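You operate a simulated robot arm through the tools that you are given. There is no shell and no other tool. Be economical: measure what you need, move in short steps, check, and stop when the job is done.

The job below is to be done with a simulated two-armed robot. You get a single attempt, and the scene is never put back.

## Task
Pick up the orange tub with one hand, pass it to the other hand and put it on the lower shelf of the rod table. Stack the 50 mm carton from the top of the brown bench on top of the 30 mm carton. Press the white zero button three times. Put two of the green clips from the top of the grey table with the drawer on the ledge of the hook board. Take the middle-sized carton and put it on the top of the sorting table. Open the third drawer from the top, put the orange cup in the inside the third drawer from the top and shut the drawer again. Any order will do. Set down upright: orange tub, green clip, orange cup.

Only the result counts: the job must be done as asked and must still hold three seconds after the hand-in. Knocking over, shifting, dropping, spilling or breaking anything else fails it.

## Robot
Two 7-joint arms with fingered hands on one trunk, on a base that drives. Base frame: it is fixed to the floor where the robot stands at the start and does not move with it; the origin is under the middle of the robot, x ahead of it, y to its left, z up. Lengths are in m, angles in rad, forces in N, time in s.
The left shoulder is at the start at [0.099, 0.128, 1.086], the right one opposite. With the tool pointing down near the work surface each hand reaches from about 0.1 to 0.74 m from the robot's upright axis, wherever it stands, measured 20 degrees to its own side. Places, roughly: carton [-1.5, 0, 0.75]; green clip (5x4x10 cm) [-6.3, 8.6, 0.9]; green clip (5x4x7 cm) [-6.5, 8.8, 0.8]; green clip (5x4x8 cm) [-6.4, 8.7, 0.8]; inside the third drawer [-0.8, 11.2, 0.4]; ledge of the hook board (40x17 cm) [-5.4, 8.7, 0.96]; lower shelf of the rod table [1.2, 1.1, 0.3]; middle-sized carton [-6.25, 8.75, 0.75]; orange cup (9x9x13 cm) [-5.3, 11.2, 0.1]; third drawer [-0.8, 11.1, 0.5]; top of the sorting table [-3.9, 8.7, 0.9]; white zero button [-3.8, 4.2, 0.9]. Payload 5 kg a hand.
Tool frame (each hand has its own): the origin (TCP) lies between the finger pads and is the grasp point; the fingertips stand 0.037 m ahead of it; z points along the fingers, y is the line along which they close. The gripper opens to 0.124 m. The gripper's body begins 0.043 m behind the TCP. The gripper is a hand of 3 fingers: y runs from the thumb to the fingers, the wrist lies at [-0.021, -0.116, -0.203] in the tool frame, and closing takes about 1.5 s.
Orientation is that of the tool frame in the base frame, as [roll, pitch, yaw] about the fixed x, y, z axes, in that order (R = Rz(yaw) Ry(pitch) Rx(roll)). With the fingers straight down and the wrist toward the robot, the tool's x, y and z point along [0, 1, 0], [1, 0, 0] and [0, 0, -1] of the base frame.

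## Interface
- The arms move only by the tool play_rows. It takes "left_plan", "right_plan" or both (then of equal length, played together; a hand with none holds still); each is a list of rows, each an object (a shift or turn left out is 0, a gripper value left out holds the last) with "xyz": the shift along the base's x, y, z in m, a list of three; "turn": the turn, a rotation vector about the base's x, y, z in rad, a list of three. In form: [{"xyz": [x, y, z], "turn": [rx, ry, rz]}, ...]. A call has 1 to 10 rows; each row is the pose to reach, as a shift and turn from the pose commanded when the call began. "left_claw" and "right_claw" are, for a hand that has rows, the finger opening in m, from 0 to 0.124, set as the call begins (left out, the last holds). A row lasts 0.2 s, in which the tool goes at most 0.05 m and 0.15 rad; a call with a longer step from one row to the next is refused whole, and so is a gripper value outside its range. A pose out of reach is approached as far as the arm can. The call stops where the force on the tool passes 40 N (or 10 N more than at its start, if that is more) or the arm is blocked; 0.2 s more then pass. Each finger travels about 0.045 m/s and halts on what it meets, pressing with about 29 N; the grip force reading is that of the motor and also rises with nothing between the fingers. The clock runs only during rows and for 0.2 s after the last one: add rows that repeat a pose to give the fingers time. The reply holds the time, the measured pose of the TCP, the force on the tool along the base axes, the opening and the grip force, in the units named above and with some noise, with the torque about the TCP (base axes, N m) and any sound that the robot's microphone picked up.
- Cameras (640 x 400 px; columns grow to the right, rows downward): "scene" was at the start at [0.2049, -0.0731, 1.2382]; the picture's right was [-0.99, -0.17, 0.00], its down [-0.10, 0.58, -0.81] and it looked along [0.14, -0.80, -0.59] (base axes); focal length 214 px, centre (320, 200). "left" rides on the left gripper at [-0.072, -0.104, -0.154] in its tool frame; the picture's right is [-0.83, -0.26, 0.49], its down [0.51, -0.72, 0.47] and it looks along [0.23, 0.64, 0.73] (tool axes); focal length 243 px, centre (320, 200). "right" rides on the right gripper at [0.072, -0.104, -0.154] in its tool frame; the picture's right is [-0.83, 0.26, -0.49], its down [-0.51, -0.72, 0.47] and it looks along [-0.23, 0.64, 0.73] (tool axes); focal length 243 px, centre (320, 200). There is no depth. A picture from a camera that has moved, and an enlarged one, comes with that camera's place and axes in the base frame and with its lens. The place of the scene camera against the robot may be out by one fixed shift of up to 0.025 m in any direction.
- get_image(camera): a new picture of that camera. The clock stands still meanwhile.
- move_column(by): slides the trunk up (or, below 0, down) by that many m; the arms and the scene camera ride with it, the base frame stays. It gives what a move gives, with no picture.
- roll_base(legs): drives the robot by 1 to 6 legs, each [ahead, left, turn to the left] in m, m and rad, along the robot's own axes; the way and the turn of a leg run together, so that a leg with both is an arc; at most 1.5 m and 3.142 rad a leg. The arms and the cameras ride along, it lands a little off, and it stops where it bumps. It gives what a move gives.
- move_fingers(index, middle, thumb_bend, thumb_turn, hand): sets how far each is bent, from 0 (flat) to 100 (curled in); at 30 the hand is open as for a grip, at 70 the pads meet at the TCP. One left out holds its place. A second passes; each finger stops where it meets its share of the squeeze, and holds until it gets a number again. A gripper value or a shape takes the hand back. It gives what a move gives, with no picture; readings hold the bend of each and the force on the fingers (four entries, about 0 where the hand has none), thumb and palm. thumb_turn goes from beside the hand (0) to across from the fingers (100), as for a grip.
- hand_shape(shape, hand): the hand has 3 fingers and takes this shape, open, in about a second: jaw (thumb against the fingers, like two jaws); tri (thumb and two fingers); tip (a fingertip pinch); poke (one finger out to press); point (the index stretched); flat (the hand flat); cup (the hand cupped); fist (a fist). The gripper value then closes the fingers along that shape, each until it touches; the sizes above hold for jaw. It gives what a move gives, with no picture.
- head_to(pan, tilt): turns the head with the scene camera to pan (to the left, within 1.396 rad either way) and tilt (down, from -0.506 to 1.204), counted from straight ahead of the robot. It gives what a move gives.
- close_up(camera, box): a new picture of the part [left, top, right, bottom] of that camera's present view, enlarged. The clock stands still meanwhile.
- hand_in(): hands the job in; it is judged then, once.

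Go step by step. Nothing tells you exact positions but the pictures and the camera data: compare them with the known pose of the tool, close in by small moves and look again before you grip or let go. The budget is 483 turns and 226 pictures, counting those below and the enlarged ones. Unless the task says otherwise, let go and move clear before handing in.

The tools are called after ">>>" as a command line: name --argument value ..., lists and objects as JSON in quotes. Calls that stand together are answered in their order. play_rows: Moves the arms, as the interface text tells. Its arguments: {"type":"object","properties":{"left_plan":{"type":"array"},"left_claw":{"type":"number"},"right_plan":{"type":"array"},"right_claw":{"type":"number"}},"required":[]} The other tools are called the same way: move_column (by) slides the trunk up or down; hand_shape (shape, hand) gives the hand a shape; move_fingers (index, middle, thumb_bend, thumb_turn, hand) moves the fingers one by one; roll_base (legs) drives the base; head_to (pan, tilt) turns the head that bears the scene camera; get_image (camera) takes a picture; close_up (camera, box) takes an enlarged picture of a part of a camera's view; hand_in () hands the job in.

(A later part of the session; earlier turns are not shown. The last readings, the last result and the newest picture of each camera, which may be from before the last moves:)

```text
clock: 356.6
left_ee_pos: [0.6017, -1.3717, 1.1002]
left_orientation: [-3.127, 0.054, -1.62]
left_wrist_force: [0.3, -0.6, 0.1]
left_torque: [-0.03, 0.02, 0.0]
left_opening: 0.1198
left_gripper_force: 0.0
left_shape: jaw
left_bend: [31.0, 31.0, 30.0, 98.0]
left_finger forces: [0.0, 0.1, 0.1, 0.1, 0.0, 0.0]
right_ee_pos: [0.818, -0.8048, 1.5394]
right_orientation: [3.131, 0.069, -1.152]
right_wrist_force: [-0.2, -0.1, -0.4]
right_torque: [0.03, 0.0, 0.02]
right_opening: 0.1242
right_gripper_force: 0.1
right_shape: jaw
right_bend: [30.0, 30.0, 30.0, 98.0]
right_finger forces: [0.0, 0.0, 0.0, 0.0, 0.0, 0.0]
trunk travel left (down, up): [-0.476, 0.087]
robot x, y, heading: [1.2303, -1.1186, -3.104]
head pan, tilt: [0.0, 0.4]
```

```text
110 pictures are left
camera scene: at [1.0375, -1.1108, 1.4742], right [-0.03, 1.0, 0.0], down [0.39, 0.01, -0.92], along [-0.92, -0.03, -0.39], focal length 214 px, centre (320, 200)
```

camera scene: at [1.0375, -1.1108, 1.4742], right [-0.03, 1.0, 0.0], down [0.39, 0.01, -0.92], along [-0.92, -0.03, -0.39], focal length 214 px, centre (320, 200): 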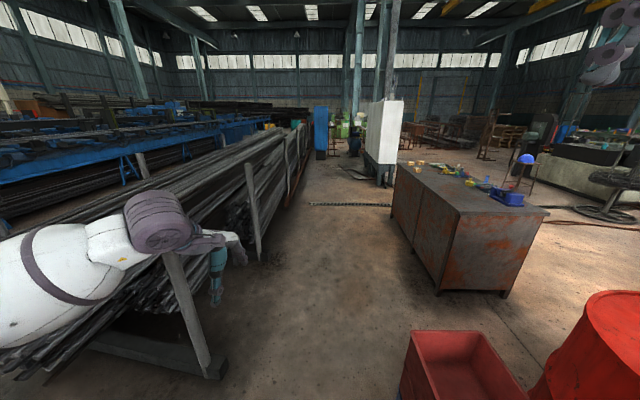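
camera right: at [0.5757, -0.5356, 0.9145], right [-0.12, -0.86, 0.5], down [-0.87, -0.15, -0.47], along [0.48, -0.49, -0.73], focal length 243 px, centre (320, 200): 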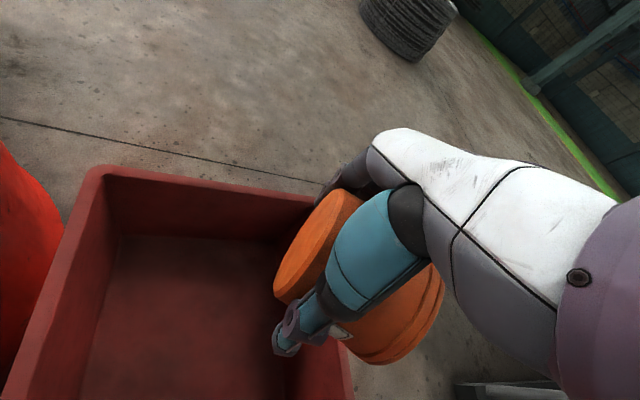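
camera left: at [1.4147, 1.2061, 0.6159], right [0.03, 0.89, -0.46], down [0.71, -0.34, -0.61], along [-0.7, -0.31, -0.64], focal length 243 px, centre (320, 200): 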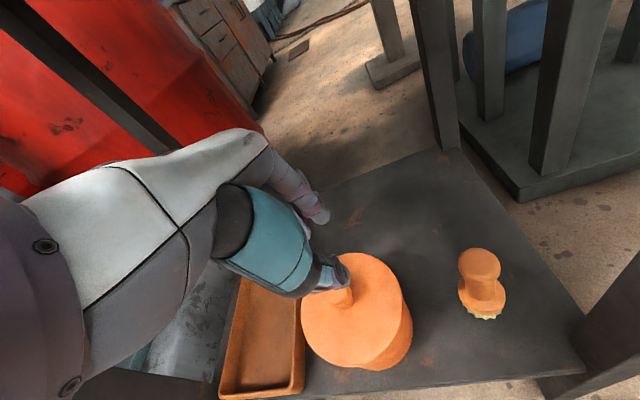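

The brown bench runs along x −1.75…−0.4, y −0.15…0.45, with items on top. I'll go along the aisle and face it.

>>> roll_base --legs '[[1.3, -0.08, 0], [1.25, -0.12, 0], [0, 0, -1.6]]'

>>> head_to --pan 0 --tilt 0.6

>>> get_image --camera "scene"

```text
clock: 373.0
left_ee_pos: [-1.6082, -0.4326, 1.1003]
left_orientation: [-3.127, 0.056, 3.108]
left_wrist_force: [-0.1, 0.2, 0.6]
left_torque: [0.02, -0.01, 0.01]
left_opening: 0.1195
left_gripper_force: 0.0
left_shape: jaw
left_bend: [31.0, 31.0, 30.0, 98.0]
left_finger forces: [0.0, 0.0, 0.0, 0.0, 0.0, 0.0]
right_ee_pos: [-1.0396, -0.6399, 1.5405]
right_orientation: [3.131, 0.068, -2.708]
right_wrist_force: [-0.3, 0.6, -0.1]
right_torque: [0.03, 0.02, 0.01]
right_opening: 0.1238
right_gripper_force: 0.0
right_shape: jaw
right_bend: [30.0, 30.0, 30.0, 98.0]
right_finger forces: [0.0, 0.0, 0.1, 0.1, 0.1, 0.1]
trunk travel left (down, up): [-0.476, 0.087]
robot x, y, heading: [-1.3454, -1.0606, 1.612]
head pan, tilt: [0.0, 0.4]
```

```text
clock: 373.7
left_ee_pos: [-1.6087, -0.4324, 1.101]
left_orientation: [-3.127, 0.055, 3.107]
left_wrist_force: [-0.5, -0.6, -0.3]
left_torque: [0.02, 0.0, 0.04]
left_opening: 0.1199
left_gripper_force: 0.0
left_shape: jaw
left_bend: [31.0, 31.0, 30.0, 98.0]
left_finger forces: [0.0, 0.0, 0.1, 0.1, 0.0, 0.0]
right_ee_pos: [-1.0389, -0.6402, 1.5402]
right_orientation: [3.131, 0.067, -2.71]
right_wrist_force: [0.3, -0.4, 0.5]
right_torque: [0.01, -0.01, -0.02]
right_opening: 0.1239
right_gripper_force: 0.0
right_shape: jaw
right_bend: [30.0, 30.0, 30.0, 98.0]
right_finger forces: [0.0, 0.1, 0.0, 0.0, 0.0, 0.1]
trunk travel left (down, up): [-0.476, 0.087]
robot x, y, heading: [-1.3396, -1.0648, 1.618]
head pan, tilt: [0.0, 0.6]
```

```text
109 pictures are left
camera scene: at [-1.3417, -0.8439, 1.4562], right [1.0, 0.05, 0.0], down [0.03, -0.56, -0.83], along [-0.04, 0.82, -0.56], focal length 214 px, centre (320, 200)
```

scene: 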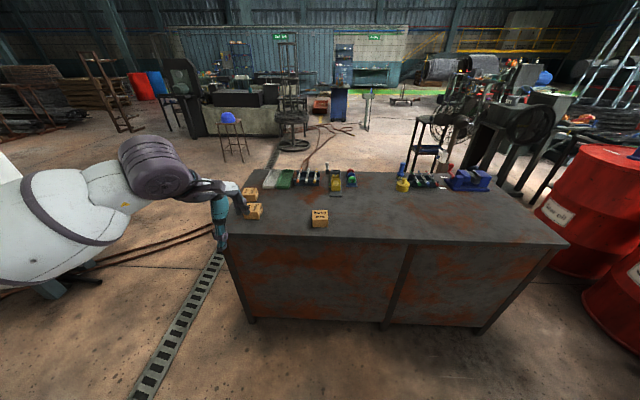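

Three small cartons on the bench. Zoom in to compare their sizes.

>>> close_up --camera "scene" --box '[225, 165, 345, 240]'

```text
5.33 times, centred on (285, 202) of scene
camera zoom: at [-1.3417, -0.8439, 1.4562], right [1.0, 0.05, 0.0], down [0.03, -0.56, -0.83], along [-0.04, 0.82, -0.56], focal length 1144 px, centre (507, 187)
```

zoom: 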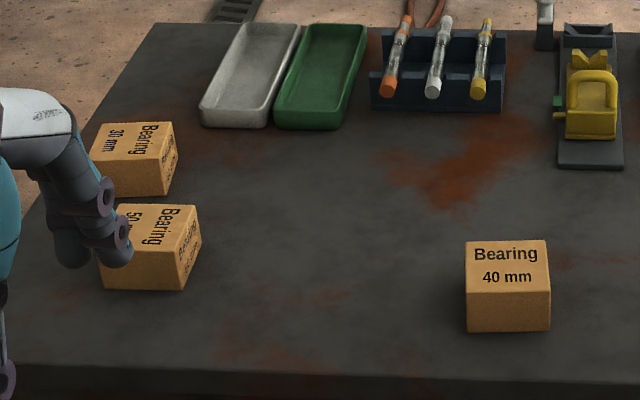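

The far-left carton is "30 mm", the nearer left "50 mm" and the right one "40 mm". I'll move up to them and lower the trunk a bit.

>>> roll_base --legs '[[0.56, 0.22, -0.045]]'

>>> move_column --by -0.15

>>> head_to --pan 0.25 --tilt 0.85

>>> get_image --camera "scene"

>>> get_image --camera "left"

```text
clock: 377.1
left_ee_pos: [-1.8159, 0.1202, 1.1014]
left_orientation: [-3.129, 0.056, 3.065]
left_wrist_force: [-0.6, -0.2, 0.3]
left_torque: [0.0, -0.01, -0.05]
left_opening: 0.1197
left_gripper_force: 0.1
left_shape: jaw
left_bend: [31.0, 31.0, 30.0, 98.0]
left_finger forces: [0.1, 0.1, 0.1, 0.0, 0.0, 0.0]
right_ee_pos: [-1.256, -0.1127, 1.5409]
right_orientation: [3.128, 0.068, -2.751]
right_wrist_force: [0.5, 0.7, 0.3]
right_torque: [-0.01, 0.01, -0.01]
right_opening: 0.124
right_gripper_force: 0.1
right_shape: jaw
right_bend: [30.0, 30.0, 30.0, 98.0]
right_finger forces: [0.0, 0.1, 0.1, 0.0, 0.0, 0.0]
trunk travel left (down, up): [-0.476, 0.087]
robot x, y, heading: [-1.5774, -0.5186, 1.579]
head pan, tilt: [0.0, 0.6]
```

```text
clock: 378.9
left_ee_pos: [-1.8173, 0.1224, 0.9514]
left_orientation: [-3.131, 0.055, 3.065]
left_wrist_force: [-0.4, -0.3, -0.3]
left_torque: [0.0, 0.03, 0.01]
left_opening: 0.1195
left_gripper_force: 0.0
left_shape: jaw
left_bend: [31.0, 31.0, 30.0, 98.0]
left_finger forces: [0.0, 0.1, 0.0, 0.0, 0.0, 0.0]
right_ee_pos: [-1.2573, -0.112, 1.3902]
right_orientation: [3.13, 0.068, -2.752]
right_wrist_force: [-0.6, 0.4, -0.8]
right_torque: [0.01, -0.01, -0.02]
right_opening: 0.1241
right_gripper_force: 0.1
right_shape: jaw
right_bend: [30.0, 30.0, 30.0, 98.0]
right_finger forces: [0.1, 0.0, 0.0, 0.0, 0.0, 0.0]
trunk travel left (down, up): [-0.326, 0.237]
robot x, y, heading: [-1.5778, -0.5172, 1.569]
head pan, tilt: [0.0, 0.6]
```

```text
clock: 379.6
left_ee_pos: [-1.8171, 0.1207, 0.9508]
left_orientation: [-3.128, 0.056, 3.064]
left_wrist_force: [0.4, 0.2, 0.6]
left_torque: [0.01, 0.03, -0.01]
left_opening: 0.1198
left_gripper_force: 0.1
left_shape: jaw
left_bend: [31.0, 31.0, 30.0, 98.0]
left_finger forces: [0.0, 0.0, 0.0, 0.0, 0.0, 0.0]
right_ee_pos: [-1.2569, -0.1114, 1.3906]
right_orientation: [3.132, 0.068, -2.751]
right_wrist_force: [-0.2, 0.9, 0.4]
right_torque: [-0.03, -0.06, 0.0]
right_opening: 0.1242
right_gripper_force: 0.0
right_shape: jaw
right_bend: [30.0, 30.0, 30.0, 98.0]
right_finger forces: [0.0, 0.0, 0.1, 0.0, 0.1, 0.0]
trunk travel left (down, up): [-0.326, 0.237]
robot x, y, heading: [-1.5759, -0.5173, 1.573]
head pan, tilt: [0.25, 0.85]
```

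```text
107 pictures are left
camera scene: at [-1.5878, -0.2643, 1.2718], right [0.97, 0.25, 0.0], down [0.19, -0.73, -0.66], along [-0.17, 0.64, -0.75], focal length 214 px, centre (320, 200)
```

scene: 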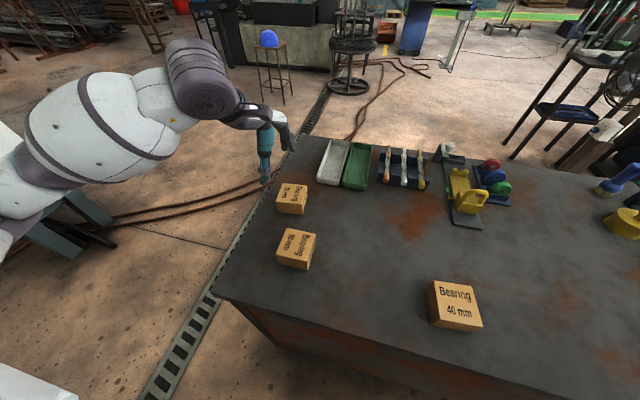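

```text
106 pictures are left
camera left: at [-1.7606, 0.0135, 1.1092], right [0.83, -0.33, -0.44], down [-0.53, -0.69, -0.49], along [-0.14, 0.64, -0.75], focal length 243 px, centre (320, 200)
```

left: 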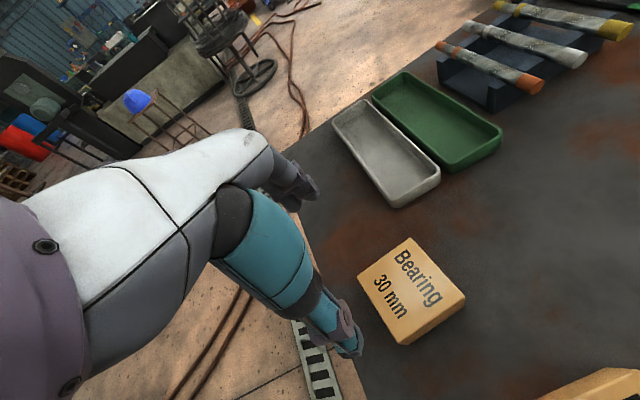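

Triangulated: 50 mm carton top centre ≈ [−1.70, −0.045, 0.838], 30 mm ≈ [−1.763, 0.09, 0.838], both aligned with the axes. Move the left hand above the 50 mm carton.

>>> play_rows --left_plan '[{"xyz": [0.025, -0.035, 0.02], "turn": [0.014, 0.055, 0]}, {"xyz": [0.05, -0.07, 0.02], "turn": [0.014, 0.055, 0.04]}, {"xyz": [0.075, -0.105, 0.02], "turn": [0.014, 0.055, 0.08]}, {"xyz": [0.1, -0.14, 0.02], "turn": [0.014, 0.055, 0.08]}, {"xyz": [0.115, -0.17, 0.01], "turn": [0.014, 0.055, 0.08]}]'

>>> get_image --camera "left"

```text
clock: 380.8
left_ee_pos: [-1.6927, 0.0294, 0.9777]
left_orientation: [-3.137, 0.001, -3.138]
left_wrist_force: [-0.2, 0.4, 0.1]
left_torque: [0.01, -0.02, 0.01]
left_opening: 0.1198
left_gripper_force: 0.0
left_shape: jaw
left_bend: [31.0, 31.0, 30.0, 98.0]
left_finger forces: [0.0, 0.1, 0.0, 0.1, 0.0, 0.1]
left hand out of reach, approached as far as the arm can: row 3, 4, 5
right_ee_pos: [-1.2567, -0.1111, 1.3897]
right_orientation: [3.13, 0.067, -2.75]
right_wrist_force: [-0.5, 0.4, -0.3]
right_torque: [0.01, -0.01, 0.02]
right_opening: 0.124
right_gripper_force: 0.1
right_shape: jaw
right_bend: [30.0, 30.0, 30.0, 98.0]
right_finger forces: [0.0, 0.0, 0.1, 0.1, 0.1, 0.0]
trunk travel left (down, up): [-0.326, 0.237]
robot x, y, heading: [-1.5762, -0.5174, 1.589]
head pan, tilt: [0.25, 0.85]
```

```text
105 pictures are left
camera left: at [-1.6197, -0.0743, 1.131], right [0.83, -0.26, -0.49], down [-0.5, -0.72, -0.47], along [-0.23, 0.64, -0.73], focal length 243 px, centre (320, 200)
```

left: 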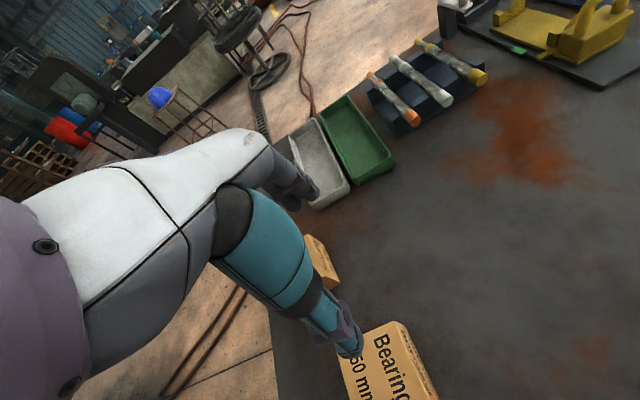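

The hand can't come closer to the body; back the base by 0.09 m instead.

>>> roll_base --legs '[[-0.09, 0, -0.01]]'

>>> get_image --camera "left"

```text
clock: 381.9
left_ee_pos: [-1.6868, -0.0543, 0.9767]
left_orientation: [-3.137, 0.001, 3.135]
left_wrist_force: [0.1, 0.5, 0.3]
left_torque: [-0.03, 0.0, 0.02]
left_opening: 0.1198
left_gripper_force: 0.1
left_shape: jaw
left_bend: [31.0, 31.0, 30.0, 98.0]
left_finger forces: [0.0, 0.1, 0.0, 0.0, 0.1, 0.1]
right_ee_pos: [-1.2516, -0.2001, 1.3887]
right_orientation: [3.134, 0.069, -2.763]
right_wrist_force: [-0.1, 0.3, 0.0]
right_torque: [0.0, -0.01, 0.06]
right_opening: 0.124
right_gripper_force: 0.0
right_shape: jaw
right_bend: [30.0, 30.0, 30.0, 98.0]
right_finger forces: [0.1, 0.0, 0.0, 0.0, 0.0, 0.1]
trunk travel left (down, up): [-0.326, 0.237]
robot x, y, heading: [-1.5739, -0.6043, 1.568]
head pan, tilt: [0.25, 0.85]
```

```text
104 pictures are left
camera left: at [-1.6155, -0.159, 1.1303], right [0.83, -0.27, -0.49], down [-0.51, -0.72, -0.47], along [-0.23, 0.64, -0.73], focal length 243 px, centre (320, 200)
```

left: 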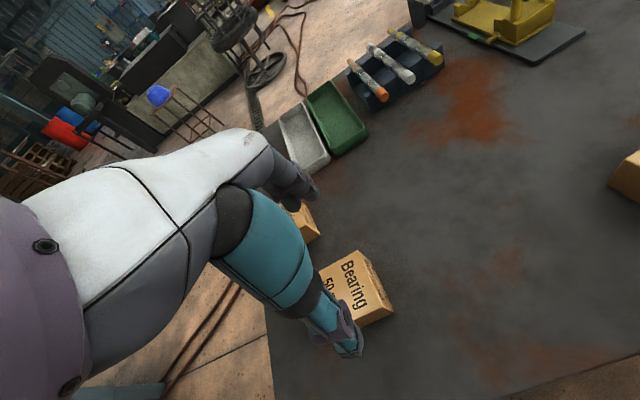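

Carton is at [−1.71, −0.053]. Descend over it.

>>> play_rows --left_plan '[{"xyz": [-0.01, 0.0, -0.04]}, {"xyz": [-0.02, 0.001, -0.08]}, {"xyz": [-0.022, 0.001, -0.11]}, {"xyz": [-0.022, 0.001, -0.13]}]'

>>> get_image --camera "left"

>>> close_up --camera "scene" --box '[210, 130, 410, 290]'

```text
clock: 383.0
left_ee_pos: [-1.7094, -0.0524, 0.8553]
left_orientation: [3.124, 0.004, 3.133]
left_wrist_force: [-1.2, -5.0, 20.6]
left_torque: [1.19, 0.24, 0.1]
left_opening: 0.1185
left_gripper_force: 0.0
left_shape: jaw
left_bend: [31.0, 30.0, 30.0, 98.0]
left_finger forces: [0.0, 20.1, 0.0, 0.0, 1.4, 0.1]
left hand out of reach, approached as far as the arm can: row 1, 2
right_ee_pos: [-1.2517, -0.2038, 1.3913]
right_orientation: [3.129, 0.067, -2.759]
right_wrist_force: [-0.5, -0.1, -0.4]
right_torque: [0.0, -0.02, -0.03]
right_opening: 0.1239
right_gripper_force: 0.1
right_shape: jaw
right_bend: [30.0, 30.0, 30.0, 98.0]
right_finger forces: [0.1, 0.1, 0.1, 0.0, 0.0, 0.0]
trunk travel left (down, up): [-0.326, 0.237]
robot x, y, heading: [-1.581, -0.6056, 1.569]
head pan, tilt: [0.25, 0.85]
stopped in row 4 (left hand): the force on the tool passed its limit at 46 N (the readings are from after the stop); the commanded pose is now the measured one
```

```text
103 pictures are left
camera left: at [-1.6383, -0.1604, 1.0077], right [0.83, -0.26, -0.49], down [-0.51, -0.71, -0.49], along [-0.22, 0.65, -0.72], focal length 243 px, centre (320, 200)
```

left: 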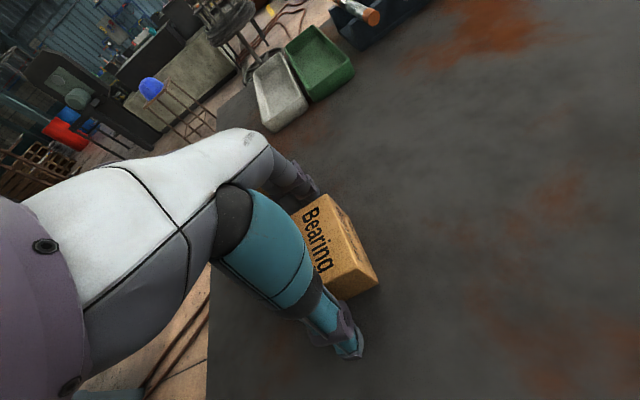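

```text
2.50 times, centred on (310, 210) of scene
camera zoom: at [-1.5852, -0.3532, 1.2724], right [0.97, 0.24, 0.0], down [0.18, -0.73, -0.66], along [-0.16, 0.64, -0.75], focal length 536 px, centre (345, 175)
```

zoom: 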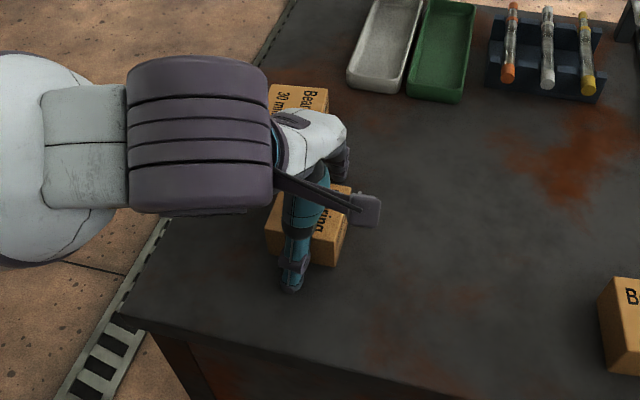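

The middle finger landed on the carton's far edge. Raise, shift 1.2 cm forward and try again.

>>> play_rows --left_plan '[{"xyz": [0, 0, 0.03]}, {"xyz": [0.003, 0.014, 0.03]}, {"xyz": [0.003, 0.014, 0.0]}, {"xyz": [0.003, 0.014, -0.015]}, {"xyz": [0.003, 0.014, -0.03]}]' --left_claw 0.124

```text
clock: 383.9
left_ee_pos: [-1.7059, -0.0379, 0.8549]
left_orientation: [3.112, 0.008, 3.134]
left_wrist_force: [-1.4, -5.5, 20.0]
left_torque: [0.85, 0.23, 0.1]
left_opening: 0.1228
left_gripper_force: 0.1
left_shape: jaw
left_bend: [30.0, 30.0, 28.0, 98.0]
left_finger forces: [0.0, 16.7, 0.0, 0.0, 4.3, 0.1]
left hand out of reach, approached as far as the arm can: row 1
right_ee_pos: [-1.253, -0.2011, 1.391]
right_orientation: [3.129, 0.068, -2.76]
right_wrist_force: [-0.7, 0.2, -0.3]
right_torque: [-0.02, 0.01, -0.01]
right_opening: 0.1238
right_gripper_force: 0.0
right_shape: jaw
right_bend: [30.0, 30.0, 30.0, 98.0]
right_finger forces: [0.1, 0.0, 0.1, 0.0, 0.0, 0.0]
trunk travel left (down, up): [-0.326, 0.237]
robot x, y, heading: [-1.5772, -0.6011, 1.568]
head pan, tilt: [0.25, 0.85]
stopped in row 4 (left hand): the force on the tool passed its limit at 50 N (the readings are from after the stop); the commanded pose is now the measured one
```

Both thumb and finger touch at the same height, so this is probably the bench top itself. Raise 5 mm and check.

>>> play_rows --left_plan '[{"xyz": [0, 0, 0.006]}, {"xyz": [0, 0, 0.006]}]'

>>> get_image --camera "left"

```text
clock: 384.5
left_ee_pos: [-1.7064, -0.0375, 0.8571]
left_orientation: [3.121, 0.008, 3.135]
left_wrist_force: [0.1, -1.0, -0.2]
left_torque: [0.02, 0.02, -0.01]
left_opening: 0.1239
left_gripper_force: 0.0
left_shape: jaw
left_bend: [30.0, 30.0, 29.0, 97.0]
left_finger forces: [0.1, 0.1, 0.1, 0.0, 0.7, 0.0]
right_ee_pos: [-1.253, -0.2008, 1.3902]
right_orientation: [3.132, 0.068, -2.76]
right_wrist_force: [-0.5, -0.8, 0.1]
right_torque: [-0.02, 0.02, 0.01]
right_opening: 0.1241
right_gripper_force: 0.1
right_shape: jaw
right_bend: [30.0, 30.0, 30.0, 98.0]
right_finger forces: [0.0, 0.0, 0.0, 0.0, 0.1, 0.1]
trunk travel left (down, up): [-0.326, 0.237]
robot x, y, heading: [-1.5823, -0.6022, 1.569]
head pan, tilt: [0.25, 0.85]
```

```text
101 pictures are left
camera left: at [-1.6356, -0.1454, 1.0089], right [0.83, -0.26, -0.49], down [-0.51, -0.71, -0.49], along [-0.22, 0.66, -0.72], focal length 243 px, centre (320, 200)
```

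left: 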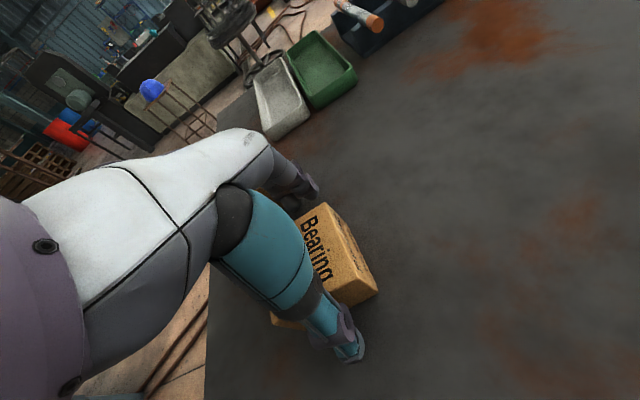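

The carton is between thumb and fingers. Close the grip.

>>> play_rows --left_plan '[{"xyz": [0, 0, 0]}, {"xyz": [0, 0, 0]}, {"xyz": [0, 0, 0]}, {"xyz": [0, 0, 0]}, {"xyz": [0, 0, 0]}, {"xyz": [0, 0, 0]}, {"xyz": [0, 0, 0]}]' --left_claw 0.03

>>> get_image --camera "left"

```text
clock: 386.1
left_ee_pos: [-1.7058, -0.0365, 0.859]
left_orientation: [3.117, 0.01, 3.135]
left_wrist_force: [0.7, -3.7, 13.0]
left_torque: [-1.02, -0.08, -0.02]
left_opening: 0.063
left_gripper_force: 28.8
left_shape: jaw
left_bend: [74.0, 49.0, 65.0, 100.0]
left_finger forces: [15.2, 7.9, 0.0, 0.0, 38.7, 0.0]
right_ee_pos: [-1.2525, -0.2023, 1.3897]
right_orientation: [3.131, 0.069, -2.76]
right_wrist_force: [0.2, 0.1, -0.3]
right_torque: [0.02, 0.03, -0.03]
right_opening: 0.1241
right_gripper_force: 0.1
right_shape: jaw
right_bend: [30.0, 30.0, 30.0, 98.0]
right_finger forces: [0.0, 0.0, 0.0, 0.1, 0.1, 0.0]
trunk travel left (down, up): [-0.326, 0.237]
robot x, y, heading: [-1.5809, -0.6028, 1.564]
head pan, tilt: [0.25, 0.85]
```

```text
100 pictures are left
camera left: at [-1.6354, -0.1465, 1.0101], right [0.83, -0.26, -0.49], down [-0.51, -0.71, -0.49], along [-0.22, 0.66, -0.72], focal length 243 px, centre (320, 200)
```

left: 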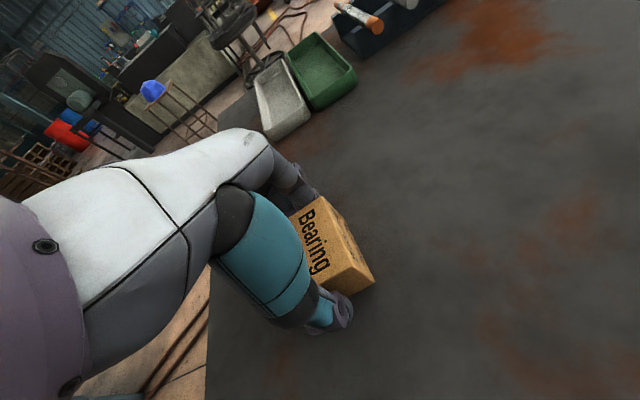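

The index finger has bent much further than the middle one. Look from the head camera.

>>> head_to --pan 0.1 --tilt 0.9

>>> close_up --camera "scene" --box '[200, 120, 400, 245]'

```text
clock: 386.8
left_ee_pos: [-1.7056, -0.0377, 0.8595]
left_orientation: [3.116, 0.008, 3.134]
left_wrist_force: [0.4, -4.0, 14.9]
left_torque: [-1.1, -0.1, 0.01]
left_opening: 0.0628
left_gripper_force: 28.9
left_shape: jaw
left_bend: [74.0, 49.0, 65.0, 100.0]
left_finger forces: [15.3, 7.9, 0.0, 0.0, 40.2, 0.0]
right_ee_pos: [-1.2517, -0.2026, 1.3898]
right_orientation: [3.131, 0.068, -2.759]
right_wrist_force: [-0.4, -0.4, 0.0]
right_torque: [0.02, -0.01, -0.01]
right_opening: 0.1238
right_gripper_force: 0.1
right_shape: jaw
right_bend: [30.0, 30.0, 30.0, 98.0]
right_finger forces: [0.0, 0.0, 0.0, 0.1, 0.0, 0.0]
trunk travel left (down, up): [-0.326, 0.237]
robot x, y, heading: [-1.5812, -0.6049, 1.566]
head pan, tilt: [0.099, 0.901]
```

```text
3.20 times, centred on (300, 182) of scene
camera zoom: at [-1.5733, -0.3528, 1.2682], right [1.0, 0.1, 0.0], down [0.07, -0.78, -0.62], along [-0.06, 0.62, -0.78], focal length 686 px, centre (384, 256)
```

zoom: 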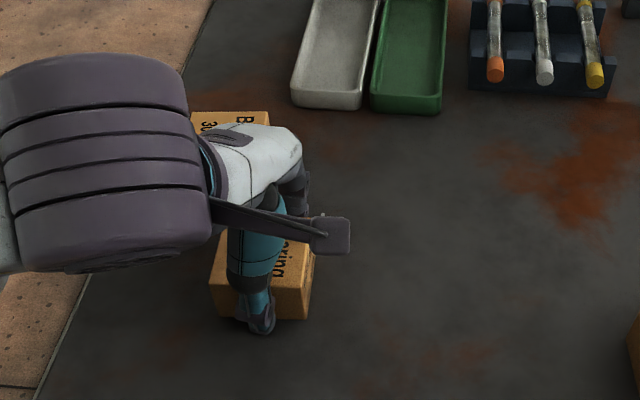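

The thumb is well centred on the near face. Try a small lift and check.

>>> play_rows --left_plan '[{"xyz": [0, 0, 0.01]}, {"xyz": [0, 0, 0.03]}, {"xyz": [0, 0, 0.05]}]'

>>> get_image --camera "left"

```text
clock: 387.6
left_ee_pos: [-1.7052, -0.0368, 0.9074]
left_orientation: [3.12, 0.006, 3.135]
left_wrist_force: [0.1, 1.0, -3.2]
left_torque: [0.01, 0.02, 0.0]
left_opening: 0.0629
left_gripper_force: 29.1
left_shape: jaw
left_bend: [74.0, 49.0, 65.0, 100.0]
left_finger forces: [18.4, 9.7, 0.0, 0.1, 28.0, 0.1]
right_ee_pos: [-1.2522, -0.2002, 1.3888]
right_orientation: [3.134, 0.068, -2.76]
right_wrist_force: [-0.7, -0.9, 0.2]
right_torque: [-0.03, -0.01, -0.02]
right_opening: 0.124
right_gripper_force: 0.0
right_shape: jaw
right_bend: [30.0, 30.0, 30.0, 98.0]
right_finger forces: [0.1, 0.1, 0.0, 0.1, 0.0, 0.0]
trunk travel left (down, up): [-0.326, 0.237]
robot x, y, heading: [-1.5804, -0.6048, 1.567]
head pan, tilt: [0.099, 0.901]
```

```text
98 pictures are left
camera left: at [-1.6354, -0.1454, 1.0593], right [0.83, -0.26, -0.49], down [-0.51, -0.71, -0.49], along [-0.22, 0.66, -0.72], focal length 243 px, centre (320, 200)
```

left: 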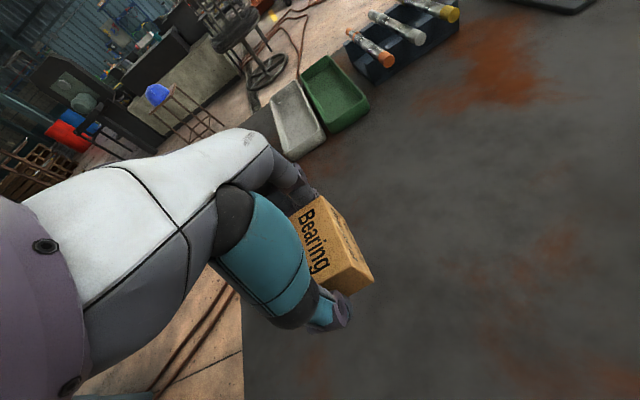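

Carton is held level. Now raise it and move above the 30 mm carton at [−1.767, 0.077], which is rotated about 8°.

>>> play_rows --left_plan '[{"xyz": [0, 0, 0.035]}, {"xyz": [0, 0, 0.06], "turn": [0, 0, 0.05]}, {"xyz": [-0.02, 0.035, 0.06], "turn": [0, 0, 0.1]}, {"xyz": [-0.04, 0.075, 0.06], "turn": [0, 0, 0.14]}, {"xyz": [-0.06, 0.115, 0.06], "turn": [0, 0, 0.14]}]'

>>> get_image --camera "left"

>>> close_up --camera "scene" --box '[200, 80, 400, 205]'

```text
clock: 388.8
left_ee_pos: [-1.7682, 0.0786, 0.9683]
left_orientation: [3.119, 0.009, -3.008]
left_wrist_force: [-0.8, 0.4, -2.4]
left_torque: [0.02, -0.06, 0.0]
left_opening: 0.0628
left_gripper_force: 29.0
left_shape: jaw
left_bend: [74.0, 49.0, 65.0, 100.0]
left_finger forces: [18.4, 9.9, 0.1, 0.0, 28.1, 0.1]
right_ee_pos: [-1.2527, -0.1988, 1.3894]
right_orientation: [3.133, 0.068, -2.759]
right_wrist_force: [-0.4, 0.4, 0.3]
right_torque: [-0.05, -0.06, 0.06]
right_opening: 0.124
right_gripper_force: 0.1
right_shape: jaw
right_bend: [30.0, 30.0, 30.0, 98.0]
right_finger forces: [0.1, 0.0, 0.1, 0.1, 0.1, 0.1]
trunk travel left (down, up): [-0.326, 0.237]
robot x, y, heading: [-1.5771, -0.6056, 1.568]
head pan, tilt: [0.099, 0.901]
```

```text
97 pictures are left
camera left: at [-1.6832, -0.0195, 1.1195], right [0.86, -0.14, -0.49], down [-0.4, -0.77, -0.49], along [-0.31, 0.62, -0.72], focal length 243 px, centre (320, 200)
```

left: 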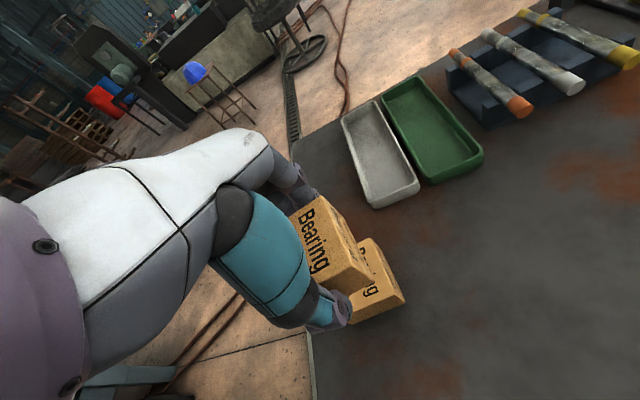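

```text
3.20 times, centred on (300, 142) of scene
camera zoom: at [-1.5738, -0.3502, 1.2676], right [1.0, 0.1, 0.0], down [0.07, -0.78, -0.62], along [-0.06, 0.62, -0.78], focal length 686 px, centre (384, 384)
```

zoom: 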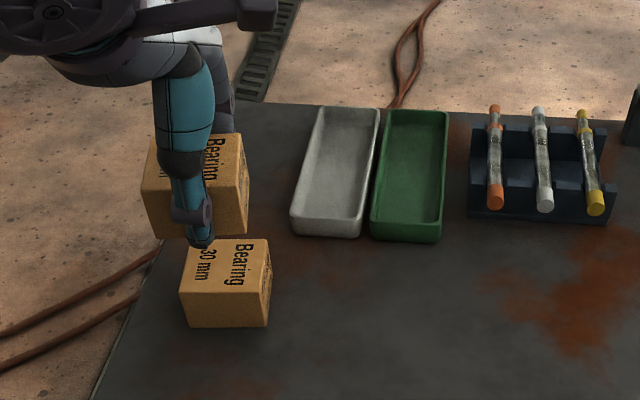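

Alignment is within a few mm. Lower until contact.

>>> play_rows --left_plan '[{"xyz": [0.003, 0.003, -0.02]}, {"xyz": [0.003, 0.003, -0.035]}, {"xyz": [0.003, 0.003, -0.042]}, {"xyz": [0.003, 0.003, -0.046]}]'

```text
clock: 389.8
left_ee_pos: [-1.7637, 0.081, 0.9224]
left_orientation: [3.119, 0.007, -3.008]
left_wrist_force: [-0.5, -0.4, -3.6]
left_torque: [0.0, -0.03, 0.01]
left_opening: 0.0629
left_gripper_force: 28.8
left_shape: jaw
left_bend: [74.0, 49.0, 65.0, 100.0]
left_finger forces: [18.4, 9.7, 0.1, 0.0, 28.1, 0.0]
right_ee_pos: [-1.2527, -0.2005, 1.3895]
right_orientation: [3.133, 0.068, -2.759]
right_wrist_force: [-0.4, 0.1, 0.9]
right_torque: [-0.01, 0.01, 0.02]
right_opening: 0.1239
right_gripper_force: 0.0
right_shape: jaw
right_bend: [30.0, 30.0, 30.0, 98.0]
right_finger forces: [0.0, 0.0, 0.0, 0.0, 0.0, 0.0]
trunk travel left (down, up): [-0.326, 0.237]
robot x, y, heading: [-1.5809, -0.6047, 1.565]
head pan, tilt: [0.099, 0.901]
```

>>> play_rows --left_plan '[{"xyz": [0, 0, -0.003]}, {"xyz": [0, 0, -0.006]}]'

```text
clock: 390.4
left_ee_pos: [-1.7634, 0.0816, 0.9152]
left_orientation: [3.118, 0.009, -3.008]
left_wrist_force: [-0.1, 0.1, -3.2]
left_torque: [0.0, -0.05, 0.03]
left_opening: 0.0629
left_gripper_force: 28.7
left_shape: jaw
left_bend: [74.0, 49.0, 65.0, 100.0]
left_finger forces: [18.5, 9.7, 0.0, 0.0, 28.1, 0.0]
right_ee_pos: [-1.2528, -0.2003, 1.39]
right_orientation: [3.133, 0.07, -2.762]
right_wrist_force: [0.1, 0.2, 0.2]
right_torque: [-0.01, -0.02, 0.01]
right_opening: 0.124
right_gripper_force: 0.1
right_shape: jaw
right_bend: [30.0, 30.0, 30.0, 98.0]
right_finger forces: [0.0, 0.0, 0.0, 0.0, 0.1, 0.0]
trunk travel left (down, up): [-0.326, 0.237]
robot x, y, heading: [-1.5778, -0.6035, 1.566]
head pan, tilt: [0.099, 0.901]
```

>>> play_rows --left_plan '[{"xyz": [0, 0, -0.003]}, {"xyz": [0, 0, -0.006]}]'

>>> get_image --camera "left"

```text
clock: 391.0
left_ee_pos: [-1.7636, 0.083, 0.9113]
left_orientation: [3.12, 0.009, -3.009]
left_wrist_force: [0.1, 0.1, -3.3]
left_torque: [0.02, -0.03, 0.0]
left_opening: 0.063
left_gripper_force: 28.7
left_shape: jaw
left_bend: [74.0, 49.0, 65.0, 100.0]
left_finger forces: [18.4, 9.7, 0.0, 0.1, 28.2, 0.0]
right_ee_pos: [-1.253, -0.2006, 1.3895]
right_orientation: [3.133, 0.069, -2.76]
right_wrist_force: [0.2, -0.1, 0.7]
right_torque: [0.02, -0.02, -0.01]
right_opening: 0.1237
right_gripper_force: 0.0
right_shape: jaw
right_bend: [30.0, 30.0, 30.0, 98.0]
right_finger forces: [0.0, 0.2, 0.0, 0.1, 0.1, 0.1]
trunk travel left (down, up): [-0.326, 0.237]
robot x, y, heading: [-1.5802, -0.602, 1.57]
head pan, tilt: [0.099, 0.901]
```

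```text
95 pictures are left
camera left: at [-1.678, -0.0161, 1.062], right [0.86, -0.14, -0.49], down [-0.4, -0.77, -0.49], along [-0.31, 0.62, -0.72], focal length 243 px, centre (320, 200)
```

left: 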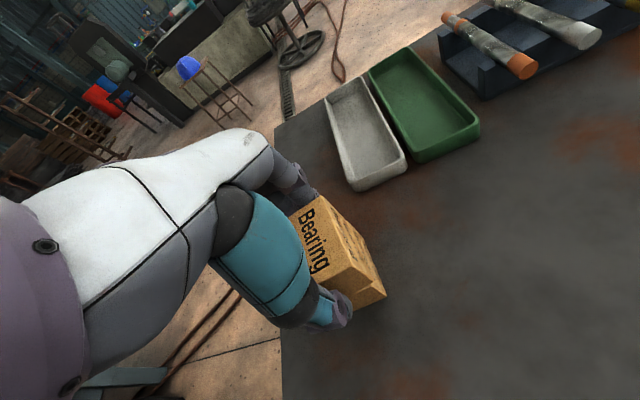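

>>> play_rows --left_plan '[{"xyz": [0, 0, -0.003]}, {"xyz": [0, 0, -0.006]}, {"xyz": [0, 0, -0.008]}]'

```text
clock: 391.8
left_ee_pos: [-1.7627, 0.0807, 0.9041]
left_orientation: [3.118, 0.01, -3.009]
left_wrist_force: [-0.6, 0.8, 3.7]
left_torque: [-0.09, 0.03, 0.01]
left_opening: 0.0631
left_gripper_force: 28.9
left_shape: jaw
left_bend: [74.0, 49.0, 65.0, 100.0]
left_finger forces: [18.9, 10.3, 0.1, 0.0, 28.1, 0.0]
right_ee_pos: [-1.2526, -0.2014, 1.3899]
right_orientation: [3.132, 0.067, -2.76]
right_wrist_force: [0.0, 0.2, -0.4]
right_torque: [0.0, 0.03, -0.03]
right_opening: 0.1241
right_gripper_force: 0.0
right_shape: jaw
right_bend: [30.0, 30.0, 30.0, 98.0]
right_finger forces: [0.0, 0.1, 0.0, 0.1, 0.0, 0.0]
trunk travel left (down, up): [-0.326, 0.237]
robot x, y, heading: [-1.5796, -0.6027, 1.569]
head pan, tilt: [0.099, 0.901]
```

Contact (about 7 N). Open the hand gently.

>>> play_rows --left_plan '[{"xyz": [0, 0, 0.001]}, {"xyz": [0, 0, 0.001]}, {"xyz": [0, 0, 0.001]}, {"xyz": [0, 0, 0.001]}, {"xyz": [0, 0, 0.001]}, {"xyz": [0, 0, 0.001]}, {"xyz": [0, 0, 0.001]}]' --left_claw 0.1

>>> get_image --camera "left"

```text
clock: 393.4
left_ee_pos: [-1.7644, 0.0813, 0.9023]
left_orientation: [3.118, 0.007, -3.009]
left_wrist_force: [0.0, 0.5, -0.7]
left_torque: [0.03, 0.0, -0.05]
left_opening: 0.0997
left_gripper_force: 0.0
left_shape: jaw
left_bend: [26.0, 34.0, 50.0, 99.0]
left_finger forces: [0.1, 0.1, 0.0, 0.0, 0.0, 0.0]
right_ee_pos: [-1.251, -0.2004, 1.3895]
right_orientation: [3.132, 0.071, -2.76]
right_wrist_force: [0.7, 0.1, -0.6]
right_torque: [0.0, 0.04, -0.02]
right_opening: 0.124
right_gripper_force: 0.0
right_shape: jaw
right_bend: [30.0, 30.0, 30.0, 98.0]
right_finger forces: [0.0, 0.1, 0.0, 0.0, 0.0, 0.0]
trunk travel left (down, up): [-0.326, 0.237]
robot x, y, heading: [-1.5813, -0.6037, 1.567]
head pan, tilt: [0.099, 0.901]
```

```text
94 pictures are left
camera left: at [-1.6776, -0.0168, 1.0546], right [0.86, -0.14, -0.49], down [-0.4, -0.77, -0.49], along [-0.31, 0.62, -0.72], focal length 243 px, centre (320, 200)
```

left: 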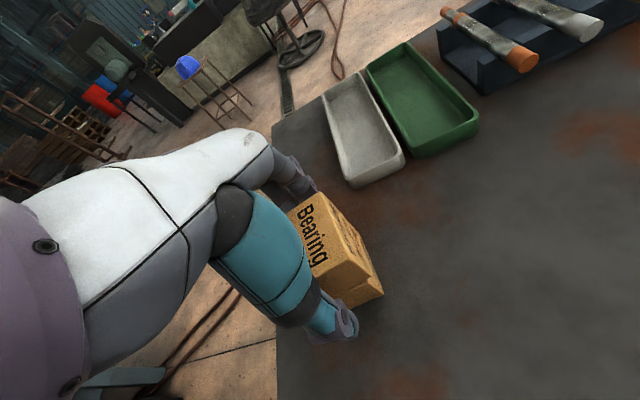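

Stacked. Open fully and rise.

>>> play_rows --left_plan '[{"xyz": [0, 0, 0.0]}, {"xyz": [0, 0, 0.0]}, {"xyz": [0, 0, 0.0]}, {"xyz": [0, 0, 0.02]}, {"xyz": [0, 0, 0.05]}, {"xyz": [0, 0, 0.09]}, {"xyz": [0, 0, 0.13]}, {"xyz": [0, -0.03, 0.16]}, {"xyz": [0, -0.06, 0.18]}]' --left_claw 0.124

>>> move_column --by 0.15

>>> get_image --camera "scene"

```text
clock: 395.4
left_ee_pos: [-1.762, 0.0215, 1.084]
left_orientation: [3.119, 0.007, -3.01]
left_wrist_force: [0.4, -0.4, -0.2]
left_torque: [0.02, 0.0, 0.01]
left_opening: 0.1239
left_gripper_force: 0.0
left_shape: jaw
left_bend: [30.0, 30.0, 30.0, 98.0]
left_finger forces: [0.1, 0.0, 0.0, 0.0, 0.1, 0.1]
right_ee_pos: [-1.2535, -0.2019, 1.3895]
right_orientation: [3.131, 0.068, -2.759]
right_wrist_force: [0.5, -0.8, -1.3]
right_torque: [-0.01, 0.02, -0.01]
right_opening: 0.1238
right_gripper_force: 0.0
right_shape: jaw
right_bend: [30.0, 30.0, 30.0, 98.0]
right_finger forces: [0.0, 0.1, 0.0, 0.0, 0.0, 0.0]
trunk travel left (down, up): [-0.326, 0.237]
robot x, y, heading: [-1.5801, -0.6041, 1.568]
head pan, tilt: [0.099, 0.901]
```

```text
clock: 397.1
left_ee_pos: [-1.7637, 0.0219, 1.2324]
left_orientation: [3.12, 0.007, -3.009]
left_wrist_force: [-0.1, 0.3, 0.0]
left_torque: [0.02, -0.03, 0.03]
left_opening: 0.1238
left_gripper_force: 0.1
left_shape: jaw
left_bend: [30.0, 30.0, 30.0, 98.0]
left_finger forces: [0.0, 0.0, 0.0, 0.0, 0.0, 0.0]
right_ee_pos: [-1.2531, -0.199, 1.5401]
right_orientation: [3.134, 0.066, -2.76]
right_wrist_force: [0.4, -0.7, 0.6]
right_torque: [-0.01, 0.01, -0.02]
right_opening: 0.124
right_gripper_force: 0.2
right_shape: jaw
right_bend: [30.0, 30.0, 30.0, 98.0]
right_finger forces: [0.0, 0.0, 0.1, 0.0, 0.0, 0.0]
trunk travel left (down, up): [-0.476, 0.087]
robot x, y, heading: [-1.5806, -0.6021, 1.567]
head pan, tilt: [0.099, 0.901]
```

```text
93 pictures are left
camera scene: at [-1.5738, -0.4003, 1.4311], right [1.0, 0.1, 0.0], down [0.07, -0.78, -0.62], along [-0.06, 0.62, -0.78], focal length 214 px, centre (320, 200)
```

scene: 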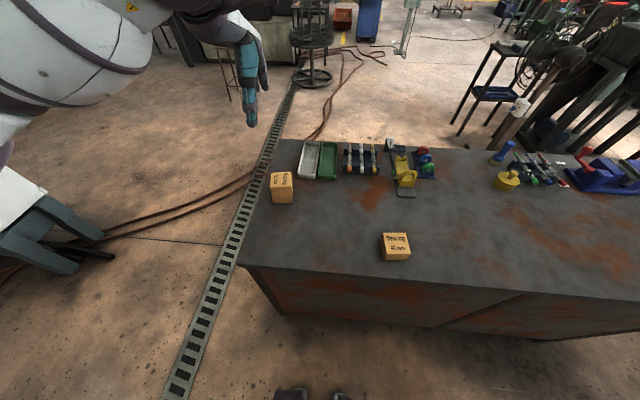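

Task 2 done: the 50 mm sits squarely on the 30 mm carton. Next the white zero button near [−3.8, 4.2]. I'll move left past the bench end and look.

>>> roll_base --legs '[[-0.15, 0, 0], [0, 0.95, 0], [1.4, 0, 0]]'

>>> head_to --pan 0.35 --tilt 0.3

>>> get_image --camera "scene"

```text
clock: 413.3
left_ee_pos: [-2.7511, 1.2674, 1.2342]
left_orientation: [3.117, 0.008, -2.974]
left_wrist_force: [0.2, -0.8, 0.0]
left_torque: [0.02, 0.01, 0.01]
left_opening: 0.1236
left_gripper_force: 0.0
left_shape: jaw
left_bend: [30.0, 30.0, 30.0, 98.0]
left_finger forces: [0.0, 0.0, 0.1, 0.0, 0.1, 0.0]
right_ee_pos: [-2.2328, 1.0629, 1.5399]
right_orientation: [3.132, 0.067, -2.728]
right_wrist_force: [0.1, -0.3, 1.0]
right_torque: [0.0, 0.02, 0.02]
right_opening: 0.1238
right_gripper_force: 0.1
right_shape: jaw
right_bend: [30.0, 30.0, 30.0, 98.0]
right_finger forces: [0.0, 0.0, 0.1, 0.0, 0.1, 0.0]
trunk travel left (down, up): [-0.476, 0.087]
robot x, y, heading: [-2.5467, 0.6484, 1.603]
head pan, tilt: [0.099, 0.901]
```

```text
clock: 414.3
left_ee_pos: [-2.7502, 1.2684, 1.2326]
left_orientation: [3.118, 0.009, -2.974]
left_wrist_force: [0.5, 0.0, -0.3]
left_torque: [0.02, 0.02, 0.02]
left_opening: 0.124
left_gripper_force: 0.2
left_shape: jaw
left_bend: [30.0, 30.0, 30.0, 98.0]
left_finger forces: [0.1, 0.0, 0.0, 0.0, 0.0, 0.0]
right_ee_pos: [-2.2323, 1.0644, 1.5402]
right_orientation: [3.132, 0.069, -2.727]
right_wrist_force: [0.4, 0.3, -0.6]
right_torque: [-0.01, -0.03, 0.0]
right_opening: 0.124
right_gripper_force: 0.1
right_shape: jaw
right_bend: [30.0, 30.0, 30.0, 98.0]
right_finger forces: [0.0, 0.0, 0.0, 0.1, 0.1, 0.0]
trunk travel left (down, up): [-0.476, 0.087]
robot x, y, heading: [-2.5434, 0.6516, 1.596]
head pan, tilt: [0.351, 0.3]
```

```text
92 pictures are left
camera scene: at [-2.5715, 0.8639, 1.4835], right [0.93, 0.37, 0.0], down [0.11, -0.28, -0.95], along [-0.35, 0.89, -0.3], focal length 214 px, centre (320, 200)
```

scene: 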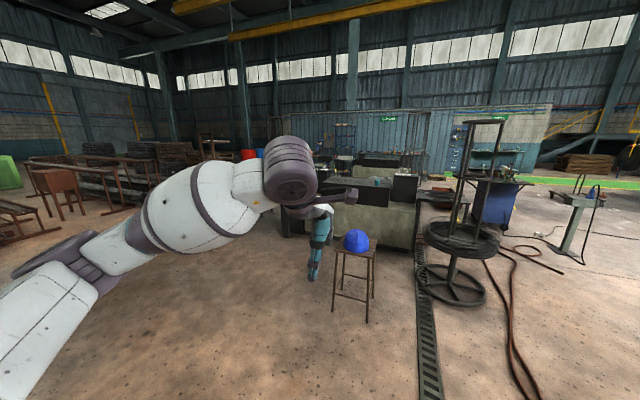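

>>> close_up --camera "scene" --box '[270, 130, 430, 230]'

```text
4.00 times, centred on (350, 180) of scene
camera zoom: at [-2.5715, 0.8639, 1.4835], right [0.93, 0.37, 0.0], down [0.11, -0.28, -0.95], along [-0.35, 0.89, -0.3], focal length 858 px, centre (200, 280)
```

zoom: 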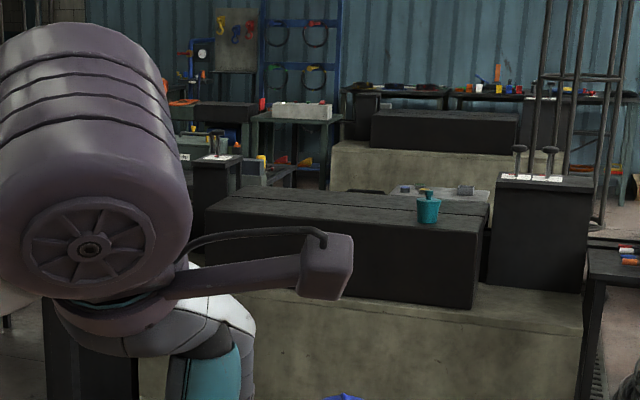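

The target matches a control stand with levers and a white plate at the left end of the machine. I'll drive around to its left-front.

>>> roll_base --legs '[[0.3, 1.0, 0], [1.2, 0.6, 0]]'

>>> head_to --pan 0 --tilt 0.4

>>> get_image --camera "scene"

```text
clock: 429.7
left_ee_pos: [-4.3481, 2.7496, 1.2349]
left_orientation: [3.119, 0.009, -2.997]
left_wrist_force: [-0.1, -0.1, -0.4]
left_torque: [0.0, -0.02, 0.0]
left_opening: 0.1238
left_gripper_force: 0.1
left_shape: jaw
left_bend: [30.0, 30.0, 30.0, 98.0]
left_finger forces: [0.0, 0.1, 0.0, 0.1, 0.0, 0.1]
right_ee_pos: [-3.8355, 2.5344, 1.5392]
right_orientation: [3.131, 0.067, -2.748]
right_wrist_force: [0.2, 0.5, -0.2]
right_torque: [0.0, -0.01, -0.02]
right_opening: 0.1238
right_gripper_force: 0.0
right_shape: jaw
right_bend: [30.0, 30.0, 30.0, 98.0]
right_finger forces: [0.1, 0.0, 0.0, 0.0, 0.1, 0.1]
trunk travel left (down, up): [-0.476, 0.087]
robot x, y, heading: [-4.1591, 2.1264, 1.582]
head pan, tilt: [0.351, 0.3]
```

```text
clock: 430.5
left_ee_pos: [-4.3479, 2.7505, 1.2332]
left_orientation: [3.119, 0.008, -2.996]
left_wrist_force: [-0.1, -0.5, 0.2]
left_torque: [0.0, -0.02, 0.01]
left_opening: 0.1238
left_gripper_force: 0.1
left_shape: jaw
left_bend: [30.0, 30.0, 30.0, 98.0]
left_finger forces: [0.0, 0.1, 0.1, 0.0, 0.1, 0.1]
right_ee_pos: [-3.8353, 2.5354, 1.5402]
right_orientation: [3.132, 0.069, -2.749]
right_wrist_force: [-0.3, 0.5, 0.4]
right_torque: [-0.01, 0.01, 0.01]
right_opening: 0.124
right_gripper_force: 0.0
right_shape: jaw
right_bend: [30.0, 30.0, 30.0, 98.0]
right_finger forces: [0.0, 0.0, 0.0, 0.1, 0.1, 0.0]
trunk travel left (down, up): [-0.476, 0.087]
robot x, y, heading: [-4.1549, 2.1235, 1.582]
head pan, tilt: [0.0, 0.4]
```

```text
90 pictures are left
camera scene: at [-4.1471, 2.3483, 1.4743], right [1.0, 0.01, 0.0], down [0.0, -0.39, -0.92], along [-0.01, 0.92, -0.39], focal length 214 px, centre (320, 200)
```

scene: 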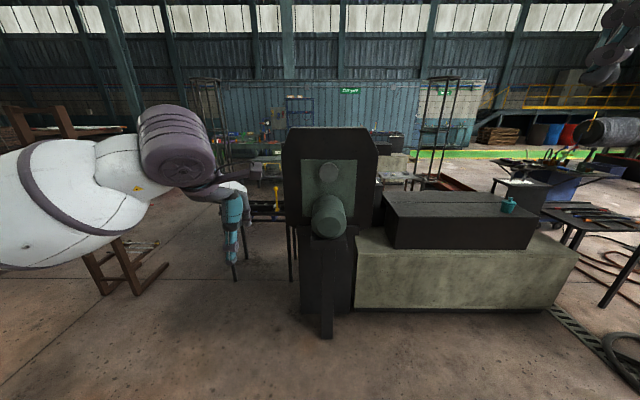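

The stand is hidden behind a motor column. I'll go to its left side and look right.

>>> roll_base --legs '[[0, 0.75, 0], [1.2, 0, 0]]'

>>> head_to --pan -0.7 --tilt 0.5

>>> get_image --camera "scene"

```text
clock: 443.2
left_ee_pos: [-5.0888, 3.9417, 1.2338]
left_orientation: [3.118, 0.007, -3.019]
left_wrist_force: [0.2, 0.0, -0.4]
left_torque: [0.01, 0.0, 0.01]
left_opening: 0.1237
left_gripper_force: 0.0
left_shape: jaw
left_bend: [30.0, 30.0, 30.0, 98.0]
left_finger forces: [0.0, 0.0, 0.0, 0.0, 0.0, 0.1]
right_ee_pos: [-4.5786, 3.7156, 1.5404]
right_orientation: [3.132, 0.067, -2.77]
right_wrist_force: [0.1, -0.5, 0.1]
right_torque: [0.02, 0.01, 0.02]
right_opening: 0.1236
right_gripper_force: 0.1
right_shape: jaw
right_bend: [30.0, 30.0, 30.0, 98.0]
right_finger forces: [0.0, 0.0, 0.1, 0.0, 0.0, 0.1]
trunk travel left (down, up): [-0.476, 0.087]
robot x, y, heading: [-4.9075, 3.3147, 1.556]
head pan, tilt: [0.0, 0.4]
```

```text
clock: 444.3
left_ee_pos: [-5.0873, 3.9426, 1.2331]
left_orientation: [3.118, 0.009, -3.016]
left_wrist_force: [-0.1, -0.1, 1.0]
left_torque: [-0.01, -0.01, -0.01]
left_opening: 0.1239
left_gripper_force: 0.0
left_shape: jaw
left_bend: [30.0, 30.0, 30.0, 98.0]
left_finger forces: [0.1, 0.0, 0.0, 0.0, 0.0, 0.0]
right_ee_pos: [-4.5798, 3.7155, 1.5394]
right_orientation: [3.13, 0.068, -2.771]
right_wrist_force: [0.1, -0.7, 0.5]
right_torque: [-0.02, -0.04, -0.01]
right_opening: 0.1239
right_gripper_force: 0.1
right_shape: jaw
right_bend: [30.0, 30.0, 30.0, 98.0]
right_finger forces: [0.0, 0.0, 0.0, 0.0, 0.1, 0.1]
trunk travel left (down, up): [-0.476, 0.087]
robot x, y, heading: [-4.9101, 3.3166, 1.559]
head pan, tilt: [-0.7, 0.499]
```

```text
89 pictures are left
camera scene: at [-4.8367, 3.5124, 1.4653], right [0.76, -0.65, 0.0], down [-0.31, -0.36, -0.88], along [0.57, 0.66, -0.48], focal length 214 px, centre (320, 200)
```

scene: 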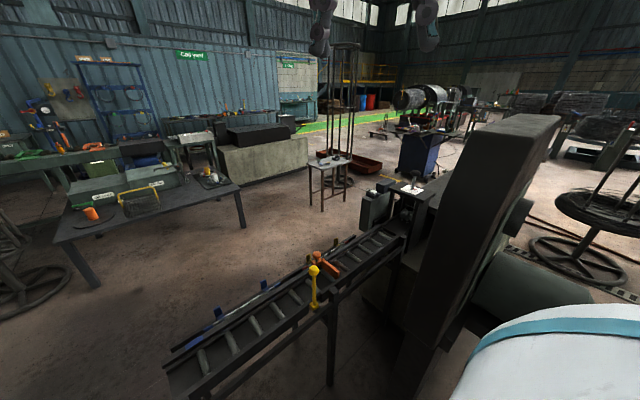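

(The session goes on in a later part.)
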